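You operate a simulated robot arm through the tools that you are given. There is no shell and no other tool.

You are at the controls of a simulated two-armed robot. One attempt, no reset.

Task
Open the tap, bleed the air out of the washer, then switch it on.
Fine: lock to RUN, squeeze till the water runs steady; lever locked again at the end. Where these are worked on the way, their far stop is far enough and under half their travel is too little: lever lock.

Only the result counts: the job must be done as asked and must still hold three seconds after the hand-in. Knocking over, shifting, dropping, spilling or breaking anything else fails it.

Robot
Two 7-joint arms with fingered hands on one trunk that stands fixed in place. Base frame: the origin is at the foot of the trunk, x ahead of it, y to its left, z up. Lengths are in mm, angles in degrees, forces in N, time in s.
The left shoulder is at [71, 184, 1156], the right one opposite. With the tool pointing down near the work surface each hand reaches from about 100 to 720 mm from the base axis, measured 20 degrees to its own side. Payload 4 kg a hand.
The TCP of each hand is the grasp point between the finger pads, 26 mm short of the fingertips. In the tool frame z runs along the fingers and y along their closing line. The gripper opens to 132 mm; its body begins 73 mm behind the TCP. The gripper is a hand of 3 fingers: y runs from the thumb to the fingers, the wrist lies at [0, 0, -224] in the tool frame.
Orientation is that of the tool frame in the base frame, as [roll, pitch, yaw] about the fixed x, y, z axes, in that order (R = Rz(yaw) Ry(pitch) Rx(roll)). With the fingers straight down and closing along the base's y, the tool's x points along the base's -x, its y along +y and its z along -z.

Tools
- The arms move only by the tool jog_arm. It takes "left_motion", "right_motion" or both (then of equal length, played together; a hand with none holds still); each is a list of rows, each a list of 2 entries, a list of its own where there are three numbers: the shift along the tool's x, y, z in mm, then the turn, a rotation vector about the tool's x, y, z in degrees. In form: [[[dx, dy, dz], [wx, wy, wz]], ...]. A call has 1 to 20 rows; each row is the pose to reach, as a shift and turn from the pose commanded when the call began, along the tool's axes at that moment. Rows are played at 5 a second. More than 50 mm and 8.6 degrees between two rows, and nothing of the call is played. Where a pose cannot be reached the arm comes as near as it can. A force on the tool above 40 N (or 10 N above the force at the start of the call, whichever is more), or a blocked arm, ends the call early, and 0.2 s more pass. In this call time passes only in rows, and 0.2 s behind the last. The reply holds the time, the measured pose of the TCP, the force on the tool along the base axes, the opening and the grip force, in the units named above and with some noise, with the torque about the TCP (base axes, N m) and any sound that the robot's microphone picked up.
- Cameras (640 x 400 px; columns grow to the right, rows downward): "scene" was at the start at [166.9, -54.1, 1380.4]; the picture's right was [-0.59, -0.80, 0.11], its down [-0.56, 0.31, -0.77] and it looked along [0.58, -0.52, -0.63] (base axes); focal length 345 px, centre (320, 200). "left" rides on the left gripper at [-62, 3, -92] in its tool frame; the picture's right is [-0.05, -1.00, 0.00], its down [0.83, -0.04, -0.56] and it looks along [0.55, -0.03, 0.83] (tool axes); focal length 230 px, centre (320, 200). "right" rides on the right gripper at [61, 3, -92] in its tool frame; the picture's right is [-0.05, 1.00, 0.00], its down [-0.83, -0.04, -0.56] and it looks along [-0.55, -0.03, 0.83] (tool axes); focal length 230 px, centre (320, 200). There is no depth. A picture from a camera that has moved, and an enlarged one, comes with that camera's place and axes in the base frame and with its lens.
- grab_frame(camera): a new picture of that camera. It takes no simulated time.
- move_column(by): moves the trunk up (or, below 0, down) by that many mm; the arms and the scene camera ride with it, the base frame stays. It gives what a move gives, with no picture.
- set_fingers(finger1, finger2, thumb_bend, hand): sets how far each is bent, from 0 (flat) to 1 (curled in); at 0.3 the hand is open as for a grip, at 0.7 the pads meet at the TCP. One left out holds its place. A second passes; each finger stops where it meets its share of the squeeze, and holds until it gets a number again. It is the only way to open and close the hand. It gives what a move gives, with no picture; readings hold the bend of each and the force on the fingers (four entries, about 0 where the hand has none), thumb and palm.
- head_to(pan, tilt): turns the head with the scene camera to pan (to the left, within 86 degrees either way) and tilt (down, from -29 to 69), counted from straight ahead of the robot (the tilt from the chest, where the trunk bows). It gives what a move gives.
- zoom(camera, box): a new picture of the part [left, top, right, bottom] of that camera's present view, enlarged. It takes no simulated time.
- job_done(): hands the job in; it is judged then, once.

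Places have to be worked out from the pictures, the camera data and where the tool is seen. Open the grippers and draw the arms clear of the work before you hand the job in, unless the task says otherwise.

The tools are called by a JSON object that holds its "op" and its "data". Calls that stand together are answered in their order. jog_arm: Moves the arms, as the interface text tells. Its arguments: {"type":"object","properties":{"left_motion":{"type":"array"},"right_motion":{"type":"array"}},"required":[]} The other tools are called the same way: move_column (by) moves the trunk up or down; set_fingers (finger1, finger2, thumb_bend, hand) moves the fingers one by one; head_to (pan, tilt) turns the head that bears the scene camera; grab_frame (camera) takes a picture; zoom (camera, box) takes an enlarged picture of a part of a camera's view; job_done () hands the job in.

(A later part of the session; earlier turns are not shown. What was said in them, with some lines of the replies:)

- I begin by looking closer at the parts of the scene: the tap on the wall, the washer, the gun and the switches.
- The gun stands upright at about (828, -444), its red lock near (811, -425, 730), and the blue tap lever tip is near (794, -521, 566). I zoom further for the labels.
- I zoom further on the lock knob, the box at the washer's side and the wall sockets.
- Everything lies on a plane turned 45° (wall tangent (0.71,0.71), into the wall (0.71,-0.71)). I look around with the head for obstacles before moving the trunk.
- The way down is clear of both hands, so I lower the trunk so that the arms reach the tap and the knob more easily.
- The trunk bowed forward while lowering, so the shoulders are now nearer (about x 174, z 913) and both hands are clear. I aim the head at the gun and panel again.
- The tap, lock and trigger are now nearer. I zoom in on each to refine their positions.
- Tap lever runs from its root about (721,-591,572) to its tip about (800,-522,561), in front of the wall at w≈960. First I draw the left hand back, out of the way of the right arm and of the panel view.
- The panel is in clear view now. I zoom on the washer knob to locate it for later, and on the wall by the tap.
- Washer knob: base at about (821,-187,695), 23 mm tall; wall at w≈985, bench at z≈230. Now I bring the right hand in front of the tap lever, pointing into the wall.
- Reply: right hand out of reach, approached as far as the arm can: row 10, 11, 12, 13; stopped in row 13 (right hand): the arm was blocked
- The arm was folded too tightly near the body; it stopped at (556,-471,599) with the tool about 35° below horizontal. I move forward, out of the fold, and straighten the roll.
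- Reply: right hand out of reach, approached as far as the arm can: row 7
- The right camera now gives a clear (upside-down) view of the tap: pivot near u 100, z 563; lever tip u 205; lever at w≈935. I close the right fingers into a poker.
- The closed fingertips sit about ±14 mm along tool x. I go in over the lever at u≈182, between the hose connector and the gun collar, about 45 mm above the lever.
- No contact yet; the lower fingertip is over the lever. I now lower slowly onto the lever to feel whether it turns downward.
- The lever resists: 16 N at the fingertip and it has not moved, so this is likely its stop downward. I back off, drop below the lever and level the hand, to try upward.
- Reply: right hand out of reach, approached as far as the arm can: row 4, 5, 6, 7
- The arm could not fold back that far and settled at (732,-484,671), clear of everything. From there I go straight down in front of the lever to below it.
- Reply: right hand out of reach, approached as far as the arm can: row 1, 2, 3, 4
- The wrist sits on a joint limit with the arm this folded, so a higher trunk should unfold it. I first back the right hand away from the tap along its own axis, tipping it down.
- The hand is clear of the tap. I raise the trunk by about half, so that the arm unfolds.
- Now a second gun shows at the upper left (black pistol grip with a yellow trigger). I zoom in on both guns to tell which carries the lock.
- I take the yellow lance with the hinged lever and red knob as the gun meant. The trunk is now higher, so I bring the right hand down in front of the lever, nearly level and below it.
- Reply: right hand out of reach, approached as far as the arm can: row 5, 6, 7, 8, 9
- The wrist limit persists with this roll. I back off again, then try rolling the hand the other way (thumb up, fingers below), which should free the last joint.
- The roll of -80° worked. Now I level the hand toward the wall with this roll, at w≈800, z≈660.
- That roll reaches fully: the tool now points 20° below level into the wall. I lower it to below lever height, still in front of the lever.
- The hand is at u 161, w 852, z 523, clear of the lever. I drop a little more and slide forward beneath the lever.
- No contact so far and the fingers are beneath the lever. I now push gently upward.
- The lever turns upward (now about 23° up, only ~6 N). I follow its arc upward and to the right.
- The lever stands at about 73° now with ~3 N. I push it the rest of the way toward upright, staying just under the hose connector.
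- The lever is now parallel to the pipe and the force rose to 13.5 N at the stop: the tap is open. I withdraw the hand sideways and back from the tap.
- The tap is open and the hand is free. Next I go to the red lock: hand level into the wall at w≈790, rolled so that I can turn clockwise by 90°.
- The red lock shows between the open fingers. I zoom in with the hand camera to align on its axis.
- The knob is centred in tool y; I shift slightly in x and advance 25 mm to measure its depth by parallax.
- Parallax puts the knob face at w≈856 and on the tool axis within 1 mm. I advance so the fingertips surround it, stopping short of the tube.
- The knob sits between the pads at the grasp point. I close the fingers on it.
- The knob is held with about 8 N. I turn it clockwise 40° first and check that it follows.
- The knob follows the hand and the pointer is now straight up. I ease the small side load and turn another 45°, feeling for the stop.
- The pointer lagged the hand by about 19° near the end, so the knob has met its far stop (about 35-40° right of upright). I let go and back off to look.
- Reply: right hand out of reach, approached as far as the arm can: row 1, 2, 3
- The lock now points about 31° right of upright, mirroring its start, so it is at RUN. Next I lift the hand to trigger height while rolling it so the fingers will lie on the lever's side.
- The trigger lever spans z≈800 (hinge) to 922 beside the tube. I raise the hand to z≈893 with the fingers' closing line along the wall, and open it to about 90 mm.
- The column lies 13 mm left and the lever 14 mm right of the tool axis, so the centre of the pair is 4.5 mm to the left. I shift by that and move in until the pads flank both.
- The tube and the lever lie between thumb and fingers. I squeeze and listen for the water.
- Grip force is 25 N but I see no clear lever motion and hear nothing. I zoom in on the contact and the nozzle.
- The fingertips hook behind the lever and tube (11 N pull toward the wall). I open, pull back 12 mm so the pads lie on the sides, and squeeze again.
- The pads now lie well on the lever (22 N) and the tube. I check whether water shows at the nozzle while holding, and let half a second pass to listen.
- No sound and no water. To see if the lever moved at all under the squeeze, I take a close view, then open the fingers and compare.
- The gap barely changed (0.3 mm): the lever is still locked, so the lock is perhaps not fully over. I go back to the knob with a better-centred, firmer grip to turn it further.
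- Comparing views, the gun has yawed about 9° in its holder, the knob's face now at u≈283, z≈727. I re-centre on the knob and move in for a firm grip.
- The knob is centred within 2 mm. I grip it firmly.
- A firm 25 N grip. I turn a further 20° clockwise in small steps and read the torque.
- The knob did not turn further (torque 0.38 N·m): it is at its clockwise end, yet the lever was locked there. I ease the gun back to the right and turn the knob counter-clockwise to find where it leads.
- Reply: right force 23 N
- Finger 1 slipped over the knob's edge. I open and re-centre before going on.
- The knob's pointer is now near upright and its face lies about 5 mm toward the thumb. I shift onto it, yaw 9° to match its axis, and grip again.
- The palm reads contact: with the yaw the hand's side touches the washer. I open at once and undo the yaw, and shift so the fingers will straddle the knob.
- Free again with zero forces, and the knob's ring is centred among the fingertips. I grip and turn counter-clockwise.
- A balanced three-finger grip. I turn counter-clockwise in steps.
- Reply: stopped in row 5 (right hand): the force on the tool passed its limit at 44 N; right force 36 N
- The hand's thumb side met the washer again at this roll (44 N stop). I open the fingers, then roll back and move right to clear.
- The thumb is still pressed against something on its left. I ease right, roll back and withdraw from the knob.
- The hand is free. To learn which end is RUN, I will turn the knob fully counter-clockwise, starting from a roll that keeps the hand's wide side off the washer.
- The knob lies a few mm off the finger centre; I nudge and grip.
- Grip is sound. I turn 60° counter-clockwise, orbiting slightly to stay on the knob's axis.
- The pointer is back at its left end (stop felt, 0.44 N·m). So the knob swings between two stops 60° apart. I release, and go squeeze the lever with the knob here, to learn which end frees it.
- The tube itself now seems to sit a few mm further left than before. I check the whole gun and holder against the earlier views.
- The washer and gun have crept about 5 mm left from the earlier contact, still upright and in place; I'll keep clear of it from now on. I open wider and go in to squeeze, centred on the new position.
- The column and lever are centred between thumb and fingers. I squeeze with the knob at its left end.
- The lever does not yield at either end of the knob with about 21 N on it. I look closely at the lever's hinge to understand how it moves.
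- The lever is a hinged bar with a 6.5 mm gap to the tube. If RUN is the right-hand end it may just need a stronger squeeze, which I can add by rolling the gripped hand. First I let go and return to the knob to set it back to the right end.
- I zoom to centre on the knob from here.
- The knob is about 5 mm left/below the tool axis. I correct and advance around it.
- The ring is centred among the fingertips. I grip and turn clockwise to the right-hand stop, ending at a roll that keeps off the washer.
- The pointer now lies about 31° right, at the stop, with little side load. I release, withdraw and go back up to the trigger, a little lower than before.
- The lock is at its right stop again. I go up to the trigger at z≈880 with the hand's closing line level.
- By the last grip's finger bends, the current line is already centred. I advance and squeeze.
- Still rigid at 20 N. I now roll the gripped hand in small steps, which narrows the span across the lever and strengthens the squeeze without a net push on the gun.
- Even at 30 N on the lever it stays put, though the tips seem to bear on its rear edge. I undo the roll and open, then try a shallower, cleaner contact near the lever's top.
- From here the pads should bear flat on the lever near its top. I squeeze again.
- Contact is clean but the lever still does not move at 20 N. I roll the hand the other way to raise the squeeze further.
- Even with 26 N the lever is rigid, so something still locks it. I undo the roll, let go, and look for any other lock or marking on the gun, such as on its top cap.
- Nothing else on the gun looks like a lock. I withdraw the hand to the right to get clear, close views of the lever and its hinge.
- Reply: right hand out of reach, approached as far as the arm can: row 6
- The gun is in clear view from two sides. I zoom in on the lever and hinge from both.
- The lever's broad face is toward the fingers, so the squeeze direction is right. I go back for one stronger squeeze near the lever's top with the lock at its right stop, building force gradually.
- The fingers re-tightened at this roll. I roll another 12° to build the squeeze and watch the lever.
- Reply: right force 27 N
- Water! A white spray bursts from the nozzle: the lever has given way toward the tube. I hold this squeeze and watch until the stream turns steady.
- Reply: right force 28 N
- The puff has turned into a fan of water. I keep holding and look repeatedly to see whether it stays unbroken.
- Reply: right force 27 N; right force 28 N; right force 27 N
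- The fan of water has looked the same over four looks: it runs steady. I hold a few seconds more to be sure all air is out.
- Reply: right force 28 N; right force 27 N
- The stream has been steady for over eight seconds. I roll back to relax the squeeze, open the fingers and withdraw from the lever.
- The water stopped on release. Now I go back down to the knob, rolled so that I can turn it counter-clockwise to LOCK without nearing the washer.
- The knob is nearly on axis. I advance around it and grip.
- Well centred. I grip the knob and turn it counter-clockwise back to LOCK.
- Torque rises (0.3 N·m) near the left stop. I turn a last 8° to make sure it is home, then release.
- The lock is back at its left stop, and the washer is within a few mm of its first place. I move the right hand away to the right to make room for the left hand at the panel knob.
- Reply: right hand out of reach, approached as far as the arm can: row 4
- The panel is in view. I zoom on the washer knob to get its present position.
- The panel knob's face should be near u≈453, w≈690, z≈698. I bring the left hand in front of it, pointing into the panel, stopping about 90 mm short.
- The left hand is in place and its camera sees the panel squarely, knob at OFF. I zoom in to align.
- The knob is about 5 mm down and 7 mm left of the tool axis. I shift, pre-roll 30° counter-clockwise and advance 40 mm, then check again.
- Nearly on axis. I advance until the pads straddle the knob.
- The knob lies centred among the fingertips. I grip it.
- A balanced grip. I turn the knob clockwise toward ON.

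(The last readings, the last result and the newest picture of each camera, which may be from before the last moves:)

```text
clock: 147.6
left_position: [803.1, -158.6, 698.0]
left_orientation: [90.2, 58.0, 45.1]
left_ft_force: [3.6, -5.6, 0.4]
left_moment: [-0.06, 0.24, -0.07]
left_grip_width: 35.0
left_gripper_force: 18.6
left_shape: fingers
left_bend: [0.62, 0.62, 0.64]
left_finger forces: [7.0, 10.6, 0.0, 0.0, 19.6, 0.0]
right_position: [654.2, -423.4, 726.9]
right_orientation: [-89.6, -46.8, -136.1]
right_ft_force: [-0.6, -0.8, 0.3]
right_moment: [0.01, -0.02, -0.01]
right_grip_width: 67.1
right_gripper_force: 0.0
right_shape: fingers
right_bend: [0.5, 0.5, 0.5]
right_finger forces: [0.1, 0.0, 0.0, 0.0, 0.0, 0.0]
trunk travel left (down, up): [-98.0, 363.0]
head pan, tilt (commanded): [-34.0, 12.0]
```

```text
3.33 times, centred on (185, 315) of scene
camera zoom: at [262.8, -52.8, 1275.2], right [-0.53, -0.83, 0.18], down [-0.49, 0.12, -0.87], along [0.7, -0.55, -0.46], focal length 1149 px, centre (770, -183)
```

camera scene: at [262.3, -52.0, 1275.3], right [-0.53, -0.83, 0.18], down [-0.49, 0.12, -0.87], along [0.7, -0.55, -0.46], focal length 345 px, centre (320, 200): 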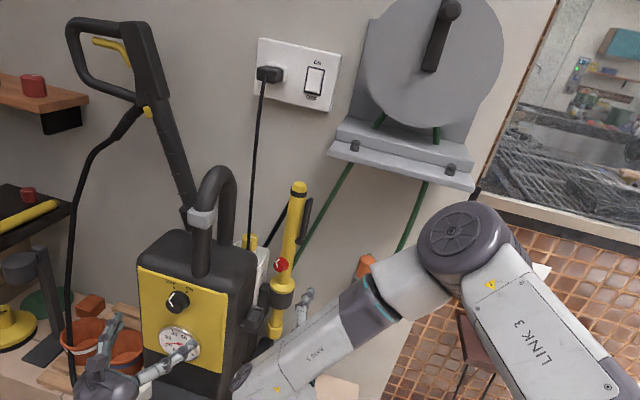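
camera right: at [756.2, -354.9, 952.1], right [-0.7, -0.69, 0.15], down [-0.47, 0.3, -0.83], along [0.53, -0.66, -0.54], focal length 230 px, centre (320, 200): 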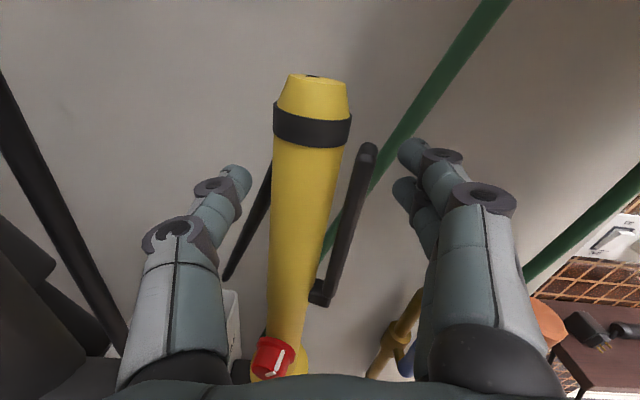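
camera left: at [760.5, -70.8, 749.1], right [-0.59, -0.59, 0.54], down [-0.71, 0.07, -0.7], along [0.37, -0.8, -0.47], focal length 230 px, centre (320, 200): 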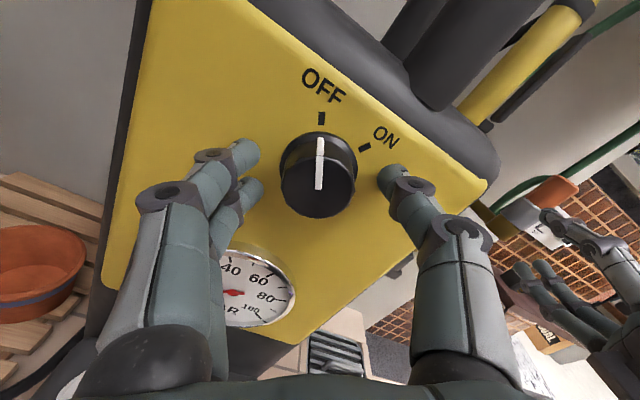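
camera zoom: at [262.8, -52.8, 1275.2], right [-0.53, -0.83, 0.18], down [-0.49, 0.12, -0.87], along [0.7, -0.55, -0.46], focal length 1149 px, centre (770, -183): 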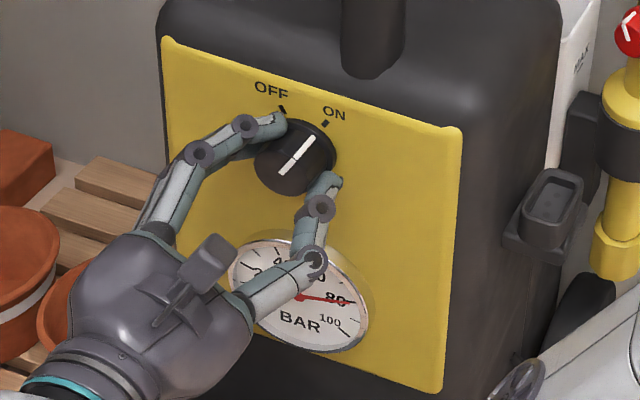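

The pointer stands at ON and the gauge needle has swung up to about 80 bar: the washer runs. I nudge a few degrees to be sure of the stop, then let go.

{"op": "jog_arm", "data": {"left_motion": [[[0, 0, 0], [0, 0, 4]]]}}

{"op": "set_fingers", "data": {"hand": "left", "finger1": 0.48, "finger2": 0.48, "thumb_bend": 0.48}}

{"op": "jog_arm", "data": {"left_motion": [[[0, 0, -25], [0, 0, 0]], [[0, 0, -55], [0, 0, 0]], [[0, 0, -90], [0, 0, -4]], [[0, 0, -125], [0, 0, -11]]]}}

{"op": "grab_frame", "data": {"camera": "scene"}}

{"op": "grab_frame", "data": {"camera": "left"}}

```text
clock: 148.0
left_position: [802.4, -158.1, 699.8]
left_orientation: [90.0, 53.9, 44.9]
left_ft_force: [3.0, -5.2, -0.1]
left_moment: [-0.17, 0.32, -0.05]
left_grip_width: 34.7
left_gripper_force: 18.9
left_shape: fingers
left_bend: [0.63, 0.62, 0.64]
left_finger forces: [6.7, 10.7, 0.0, 0.1, 19.6, 0.0]
right_position: [653.8, -422.6, 727.2]
right_orientation: [-89.7, -46.6, -136.1]
right_ft_force: [-0.5, -0.9, -0.4]
right_moment: [0.01, -0.01, 0.0]
right_grip_width: 67.4
right_gripper_force: 0.1
right_shape: fingers
right_bend: [0.5, 0.5, 0.5]
right_finger forces: [0.0, 0.1, 0.1, 0.0, 0.0, 0.0]
trunk travel left (down, up): [-98.0, 363.0]
head pan, tilt (commanded): [-34.0, 12.0]
```

```text
clock: 149.0
left_position: [802.9, -157.7, 699.9]
left_orientation: [89.8, 54.0, 44.8]
left_ft_force: [-0.1, 1.3, -0.2]
left_moment: [0.03, 0.01, -0.01]
left_grip_width: 74.0
left_gripper_force: 0.1
left_shape: fingers
left_bend: [0.48, 0.48, 0.48]
left_finger forces: [0.1, 0.0, 0.0, 0.0, 0.0, 0.1]
right_position: [654.1, -421.6, 729.0]
right_orientation: [-89.6, -46.7, -136.3]
right_ft_force: [-0.7, 0.4, 0.1]
right_moment: [-0.01, 0.03, 0.0]
right_grip_width: 67.2
right_gripper_force: 0.0
right_shape: fingers
right_bend: [0.5, 0.5, 0.5]
right_finger forces: [0.0, 0.1, 0.0, 0.0, 0.0, 0.0]
trunk travel left (down, up): [-98.0, 363.0]
head pan, tilt (commanded): [-34.0, 12.0]
```

```text
clock: 150.0
left_position: [713.6, -70.5, 702.7]
left_orientation: [89.7, 65.1, 44.8]
left_ft_force: [0.3, -0.1, 0.7]
left_moment: [0.04, -0.01, -0.01]
left_grip_width: 73.7
left_gripper_force: 0.1
left_shape: fingers
left_bend: [0.48, 0.48, 0.48]
left_finger forces: [0.0, 0.0, 0.0, 0.1, 0.0, 0.1]
right_position: [652.9, -421.6, 728.1]
right_orientation: [-89.5, -46.6, -136.3]
right_ft_force: [0.3, 0.0, -1.3]
right_moment: [0.01, 0.02, -0.01]
right_grip_width: 67.2
right_gripper_force: 0.0
right_shape: fingers
right_bend: [0.5, 0.5, 0.5]
right_finger forces: [0.0, 0.0, 0.0, 0.0, 0.0, 0.1]
trunk travel left (down, up): [-98.0, 363.0]
head pan, tilt (commanded): [-34.0, 12.0]
```

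```text
taken
camera scene: at [260.8, -51.6, 1275.8], right [-0.53, -0.83, 0.18], down [-0.48, 0.12, -0.87], along [0.7, -0.55, -0.46], focal length 345 px, centre (320, 200)
```

scene: 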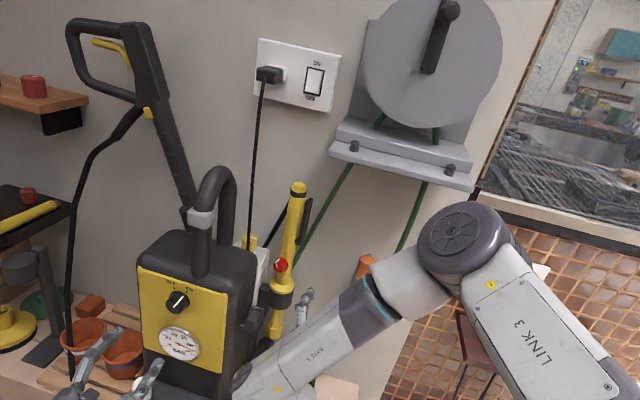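

```text
taken
camera left: at [631.7, -21.6, 758.8], right [-0.66, -0.66, -0.37], down [-0.17, 0.61, -0.77], along [0.74, -0.44, -0.51], focal length 230 px, centre (320, 200)
```

left: 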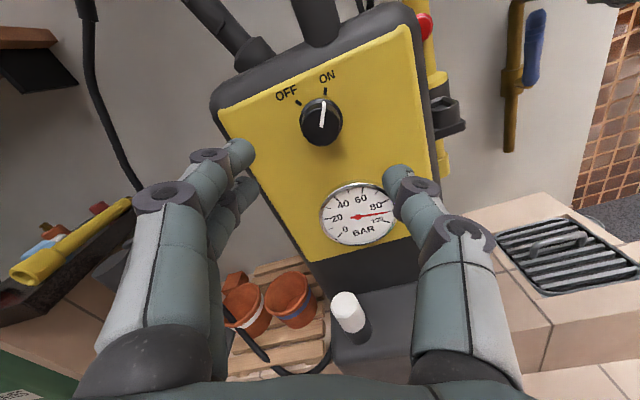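

The washer reads about 85 bar with the knob at ON, and the tap lever is upright. Now I open both hands and draw the left arm back first.

{"op": "set_fingers", "data": {"hand": "left", "finger1": 0.3, "finger2": 0.3, "thumb_bend": 0.3}}

{"op": "jog_arm", "data": {"left_motion": [[[-10.1, 4.6, -13.4], [-0.5, 6.9, -3.7]], [[-20.2, 9.1, -26.9], [-0.9, 13.9, -7.4]], [[-30.3, 13.7, -40.3], [-1.4, 20.8, -11.2]], [[-40.4, 18.3, -53.8], [-1.9, 27.7, -14.9]], [[-50.5, 22.8, -67.2], [-2.3, 34.7, -18.6]], [[-60.6, 27.4, -80.6], [-2.8, 41.6, -22.3]], [[-70.7, 31.9, -94.1], [-3.2, 48.5, -26]], [[-80.8, 36.5, -107.5], [-3.7, 55.5, -29.8]], [[-90.8, 41.1, -120.9], [-4.2, 62.4, -33.5]], [[-100.9, 45.6, -134.4], [-4.6, 69.3, -37.2]], [[-111, 50.2, -147.8], [-5.1, 76.2, -40.9]], [[-121.1, 54.8, -161.3], [-5.6, 83.2, -44.6]], [[-131.2, 59.3, -174.7], [-6, 90.1, -48.3]], [[-141.3, 63.9, -188.1], [-6.5, 97, -52.1]], [[-151.4, 68.4, -201.6], [-6.9, 104, -55.8]], [[-161.5, 73, -215], [-7.4, 110.9, -59.5]]]}}

{"op": "set_fingers", "data": {"hand": "right", "finger1": 0.3, "finger2": 0.3, "thumb_bend": 0.3}}

{"op": "jog_arm", "data": {"right_motion": [[[16.9, 1.3, -11], [-5.1, -5.5, 0]], [[33.8, 2.6, -22.1], [-10.2, -11, 0]], [[50.7, 3.8, -33.2], [-15.3, -16.5, 0]], [[67.7, 5.1, -44.2], [-20.4, -22, 0]], [[84.6, 6.4, -55.2], [-25.6, -27.4, 0]], [[101.5, 7.7, -66.3], [-30.7, -32.9, 0]], [[118.4, 8.9, -77.4], [-35.8, -38.4, 0]], [[135.3, 10.2, -88.4], [-40.9, -43.9, 0]]]}}

{"op": "grab_frame", "data": {"camera": "scene"}}

```text
clock: 151.0
left_position: [712.9, -70.7, 701.8]
left_orientation: [89.8, 65.0, 44.9]
left_ft_force: [0.8, -0.5, -0.2]
left_moment: [0.03, -0.02, 0.0]
left_grip_width: 133.8
left_gripper_force: 0.0
left_shape: fingers
left_bend: [0.3, 0.3, 0.3]
left_finger forces: [0.0, 0.1, 0.0, 0.0, 0.2, 0.1]
right_position: [652.4, -422.6, 727.2]
right_orientation: [-89.5, -46.7, -136.3]
right_ft_force: [-0.4, -1.0, -0.3]
right_moment: [0.0, 0.0, 0.02]
right_grip_width: 67.3
right_gripper_force: 0.1
right_shape: fingers
right_bend: [0.5, 0.5, 0.5]
right_finger forces: [0.0, 0.0, 0.1, 0.1, 0.0, 0.0]
trunk travel left (down, up): [-98.0, 363.0]
head pan, tilt (commanded): [-34.0, 12.0]
```

```text
clock: 152.1
left_position: [682.1, 35.8, 706.7]
left_orientation: [147.1, 51.6, 113.0]
left_ft_force: [-0.5, 0.1, -0.1]
left_moment: [-0.02, 0.01, 0.01]
left_grip_width: 134.0
left_gripper_force: 0.0
left_shape: fingers
left_bend: [0.3, 0.3, 0.3]
left_finger forces: [0.1, 0.0, 0.0, 0.0, 0.0, 0.0]
right_position: [654.0, -421.3, 728.1]
right_orientation: [-89.5, -46.8, -136.3]
right_ft_force: [0.2, 0.3, -0.4]
right_moment: [0.0, -0.03, 0.03]
right_grip_width: 67.3
right_gripper_force: 0.1
right_shape: fingers
right_bend: [0.5, 0.5, 0.5]
right_finger forces: [0.0, 0.1, 0.1, 0.0, 0.1, 0.0]
trunk travel left (down, up): [-98.0, 363.0]
head pan, tilt (commanded): [-34.0, 12.0]
stopped in row 5 (left hand): the arm was blocked; the commanded pose is now the measured one
```

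```text
clock: 153.1
left_position: [682.5, 36.4, 706.7]
left_orientation: [147.2, 51.6, 113.0]
left_ft_force: [0.2, 0.0, -0.4]
left_moment: [-0.01, 0.03, -0.01]
left_grip_width: 134.4
left_gripper_force: 0.0
left_shape: fingers
left_bend: [0.3, 0.3, 0.3]
left_finger forces: [0.0, 0.1, 0.0, 0.0, 0.0, 0.0]
right_position: [653.5, -422.0, 726.6]
right_orientation: [-89.5, -46.7, -136.4]
right_ft_force: [0.0, -0.6, 0.0]
right_moment: [0.03, -0.01, 0.01]
right_grip_width: 134.0
right_gripper_force: 0.0
right_shape: fingers
right_bend: [0.3, 0.3, 0.3]
right_finger forces: [0.0, 0.1, 0.0, 0.0, 0.1, 0.1]
trunk travel left (down, up): [-98.0, 363.0]
head pan, tilt (commanded): [-34.0, 12.0]
```

```text
clock: 154.9
left_position: [681.4, 36.9, 705.6]
left_orientation: [147.1, 51.7, 112.9]
left_ft_force: [0.4, 0.6, -0.1]
left_moment: [0.0, 0.01, -0.04]
left_grip_width: 134.2
left_gripper_force: 0.0
left_shape: fingers
left_bend: [0.3, 0.3, 0.3]
left_finger forces: [0.1, 0.0, 0.1, 0.1, 0.0, 0.1]
right_position: [518.7, -427.9, 820.2]
right_orientation: [-158.1, -21.4, -93.2]
right_ft_force: [-0.2, 0.5, 0.1]
right_moment: [0.02, 0.01, -0.01]
right_grip_width: 134.1
right_gripper_force: 0.0
right_shape: fingers
right_bend: [0.3, 0.3, 0.3]
right_finger forces: [0.0, 0.0, 0.0, 0.1, 0.0, 0.0]
trunk travel left (down, up): [-98.0, 363.0]
head pan, tilt (commanded): [-34.0, 12.0]
```

```text
taken
camera scene: at [260.8, -52.3, 1275.7], right [-0.53, -0.83, 0.18], down [-0.48, 0.12, -0.87], along [0.7, -0.55, -0.46], focal length 345 px, centre (320, 200)
```

scene: 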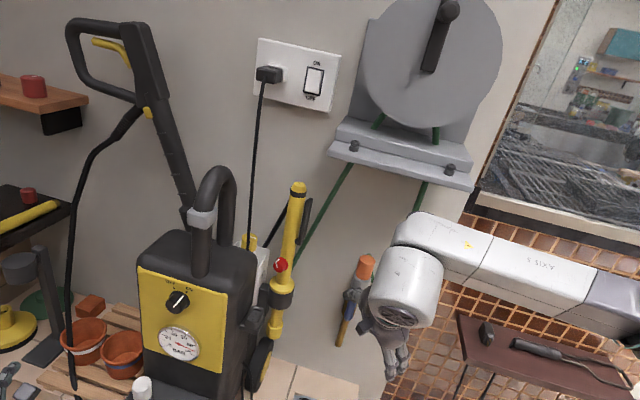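

The left arm stopped at a joint limit in free air, 230 mm off the panel; the right hand is clear. I pull the left hand back a bit more and take final looks at knob, gauge, lock and tap.

{"op": "jog_arm", "data": {"left_motion": [[[-5, -4.6, -33], [0, 0, 0]], [[-11, -9.3, -66], [0, 0, 0]], [[-16, -14, -100], [0, 0, 0]]]}}

{"op": "grab_frame", "data": {"camera": "scene"}}

{"op": "zoom", "data": {"camera": "scene", "box": [130, 250, 310, 390]}}

{"op": "zoom", "data": {"camera": "scene", "box": [255, 245, 305, 285]}}

{"op": "zoom", "data": {"camera": "scene", "box": [270, 170, 400, 360]}}

```text
clock: 155.7
left_position: [601.5, 51.5, 779.7]
left_orientation: [146.1, 52.3, 112.0]
left_ft_force: [0.2, 0.4, 0.2]
left_moment: [0.03, 0.01, 0.03]
left_grip_width: 134.8
left_gripper_force: 0.0
left_shape: fingers
left_bend: [0.3, 0.3, 0.3]
left_finger forces: [0.0, 0.0, 0.1, 0.1, 0.0, 0.0]
right_position: [515.6, -427.4, 824.4]
right_orientation: [-157.6, -21.3, -93.3]
right_ft_force: [0.1, -0.4, -0.7]
right_moment: [0.02, -0.02, 0.06]
right_grip_width: 134.4
right_gripper_force: 0.0
right_shape: fingers
right_bend: [0.3, 0.3, 0.3]
right_finger forces: [0.1, 0.0, 0.0, 0.0, 0.1, 0.0]
trunk travel left (down, up): [-98.0, 363.0]
head pan, tilt (commanded): [-34.0, 12.0]
```

```text
taken
camera scene: at [254.5, -53.4, 1279.9], right [-0.53, -0.83, 0.18], down [-0.48, 0.12, -0.87], along [0.7, -0.55, -0.46], focal length 345 px, centre (320, 200)
```

scene: 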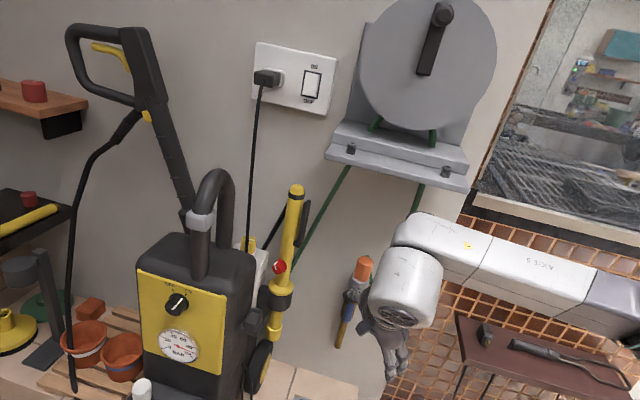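

```text
2.86 times, centred on (220, 320) of scene
camera zoom: at [254.5, -53.4, 1279.9], right [-0.53, -0.83, 0.18], down [-0.48, 0.12, -0.87], along [0.7, -0.55, -0.46], focal length 985 px, centre (606, -143)
```

zoom: 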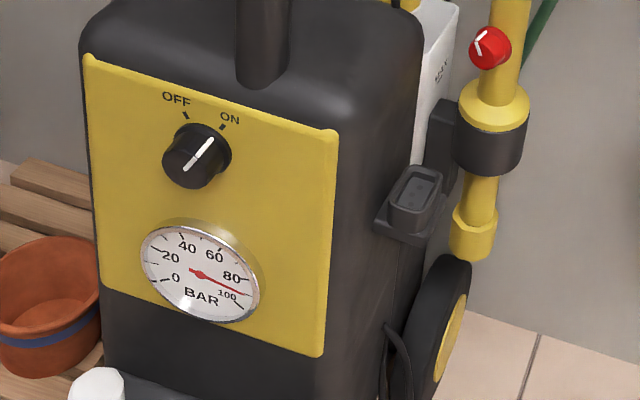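

```text
10.00 times, centred on (280, 265) of scene
camera zoom: at [254.5, -53.4, 1279.9], right [-0.53, -0.83, 0.18], down [-0.48, 0.12, -0.87], along [0.7, -0.55, -0.46], focal length 3448 px, centre (720, -450)
```

zoom: 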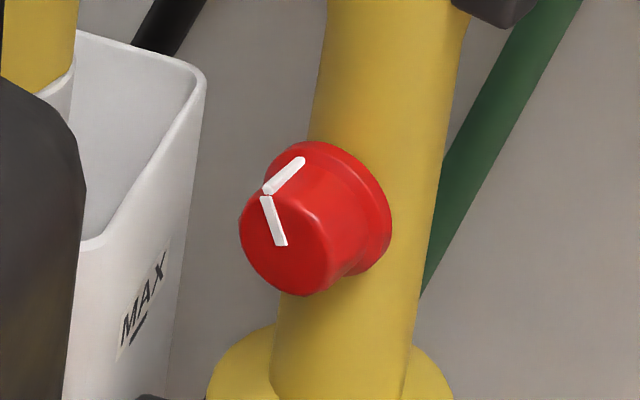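

```text
2.11 times, centred on (335, 265) of scene
camera zoom: at [254.5, -53.4, 1279.9], right [-0.53, -0.83, 0.18], down [-0.48, 0.12, -0.87], along [0.7, -0.55, -0.46], focal length 726 px, centre (288, 63)
```

zoom: 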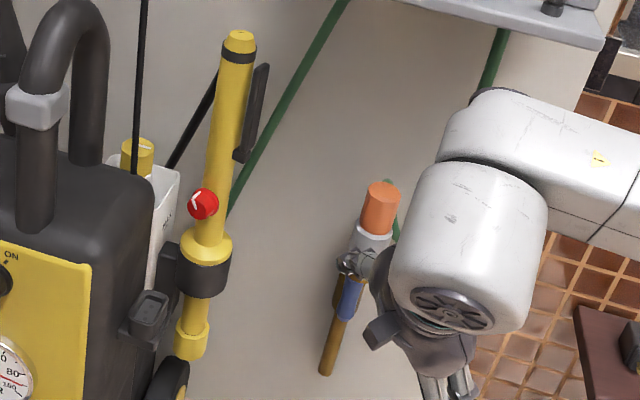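

All shows as asked: tap lever upright, lock at LOCK, no water at the nozzle, knob at ON with pressure on the gauge, both hands open and clear. I let a second pass and take one last look.

{"op": "jog_arm", "data": {"left_motion": [[[0, 0, 0], [0, 0, 0]], [[0, 0, 0], [0, 0, 0]], [[0, 0, 0], [0, 0, 0]], [[0, 0, 0], [0, 0, 0]], [[0, 0, 0], [0, 0, 0]]]}}

{"op": "zoom", "data": {"camera": "scene", "box": [130, 250, 310, 390]}}

```text
clock: 156.9
left_position: [603.0, 53.3, 771.7]
left_orientation: [147.0, 51.9, 112.8]
left_ft_force: [0.9, 0.3, -0.5]
left_moment: [0.02, 0.01, -0.01]
left_grip_width: 134.5
left_gripper_force: 0.0
left_shape: fingers
left_bend: [0.3, 0.3, 0.3]
left_finger forces: [0.0, 0.0, 0.0, 0.1, 0.1, 0.0]
right_position: [520.5, -427.4, 821.2]
right_orientation: [-158.1, -21.4, -93.2]
right_ft_force: [0.1, -0.5, -0.6]
right_moment: [0.03, 0.02, -0.02]
right_grip_width: 134.1
right_gripper_force: 0.0
right_shape: fingers
right_bend: [0.3, 0.3, 0.3]
right_finger forces: [0.0, 0.0, 0.1, 0.0, 0.0, 0.0]
trunk travel left (down, up): [-98.0, 363.0]
head pan, tilt (commanded): [-34.0, 12.0]
```

```text
2.86 times, centred on (220, 320) of scene
camera zoom: at [260.6, -52.1, 1276.4], right [-0.53, -0.83, 0.18], down [-0.48, 0.12, -0.87], along [0.7, -0.55, -0.46], focal length 985 px, centre (606, -143)
```

zoom: 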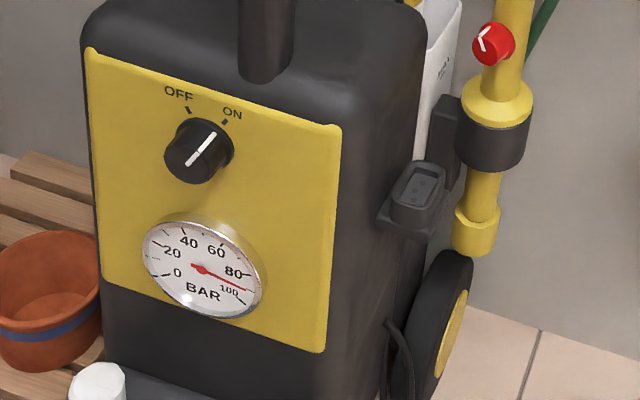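

The state holds: the gauge is steady near 90 bar, the knob is at ON, the lever is locked, and both arms are clear. I hand the job in.

{"op": "job_done", "data": {}}

```text
The job is handed in.
```

I handed the job in with the washer running at about 90 bar, the tap open and the gun lever locked. The judging result is not back yet.

- **Tap:** the blue lever turned up to its stop, parallel to the pipe.
- **Bleed:** I turned the gun's red lock knob to its right-hand stop. It carries no labels; I took that end as RUN, and water only came with it there. Then I squeezed the lever until the spray turned into a steady fan, and held it more than 8 seconds.
- **Lock:** turned back to its left stop, where it started, before switching on. No water shows at the nozzle.
- **Switch:** the panel knob turned to ON.

Some things moved slightly, and I did not put them back:

- **Washer:** while I turned the lock knob, the right hand pressed against its side. One contact ended in a 44 N force stop, and the washer crept about 5 mm to the left. My last measurement put it around 3 mm off its starting place.
- **Gun:** it turned about 10° in its holder.

I saw nothing knocked over or broken. Both hands are open and drawn clear.
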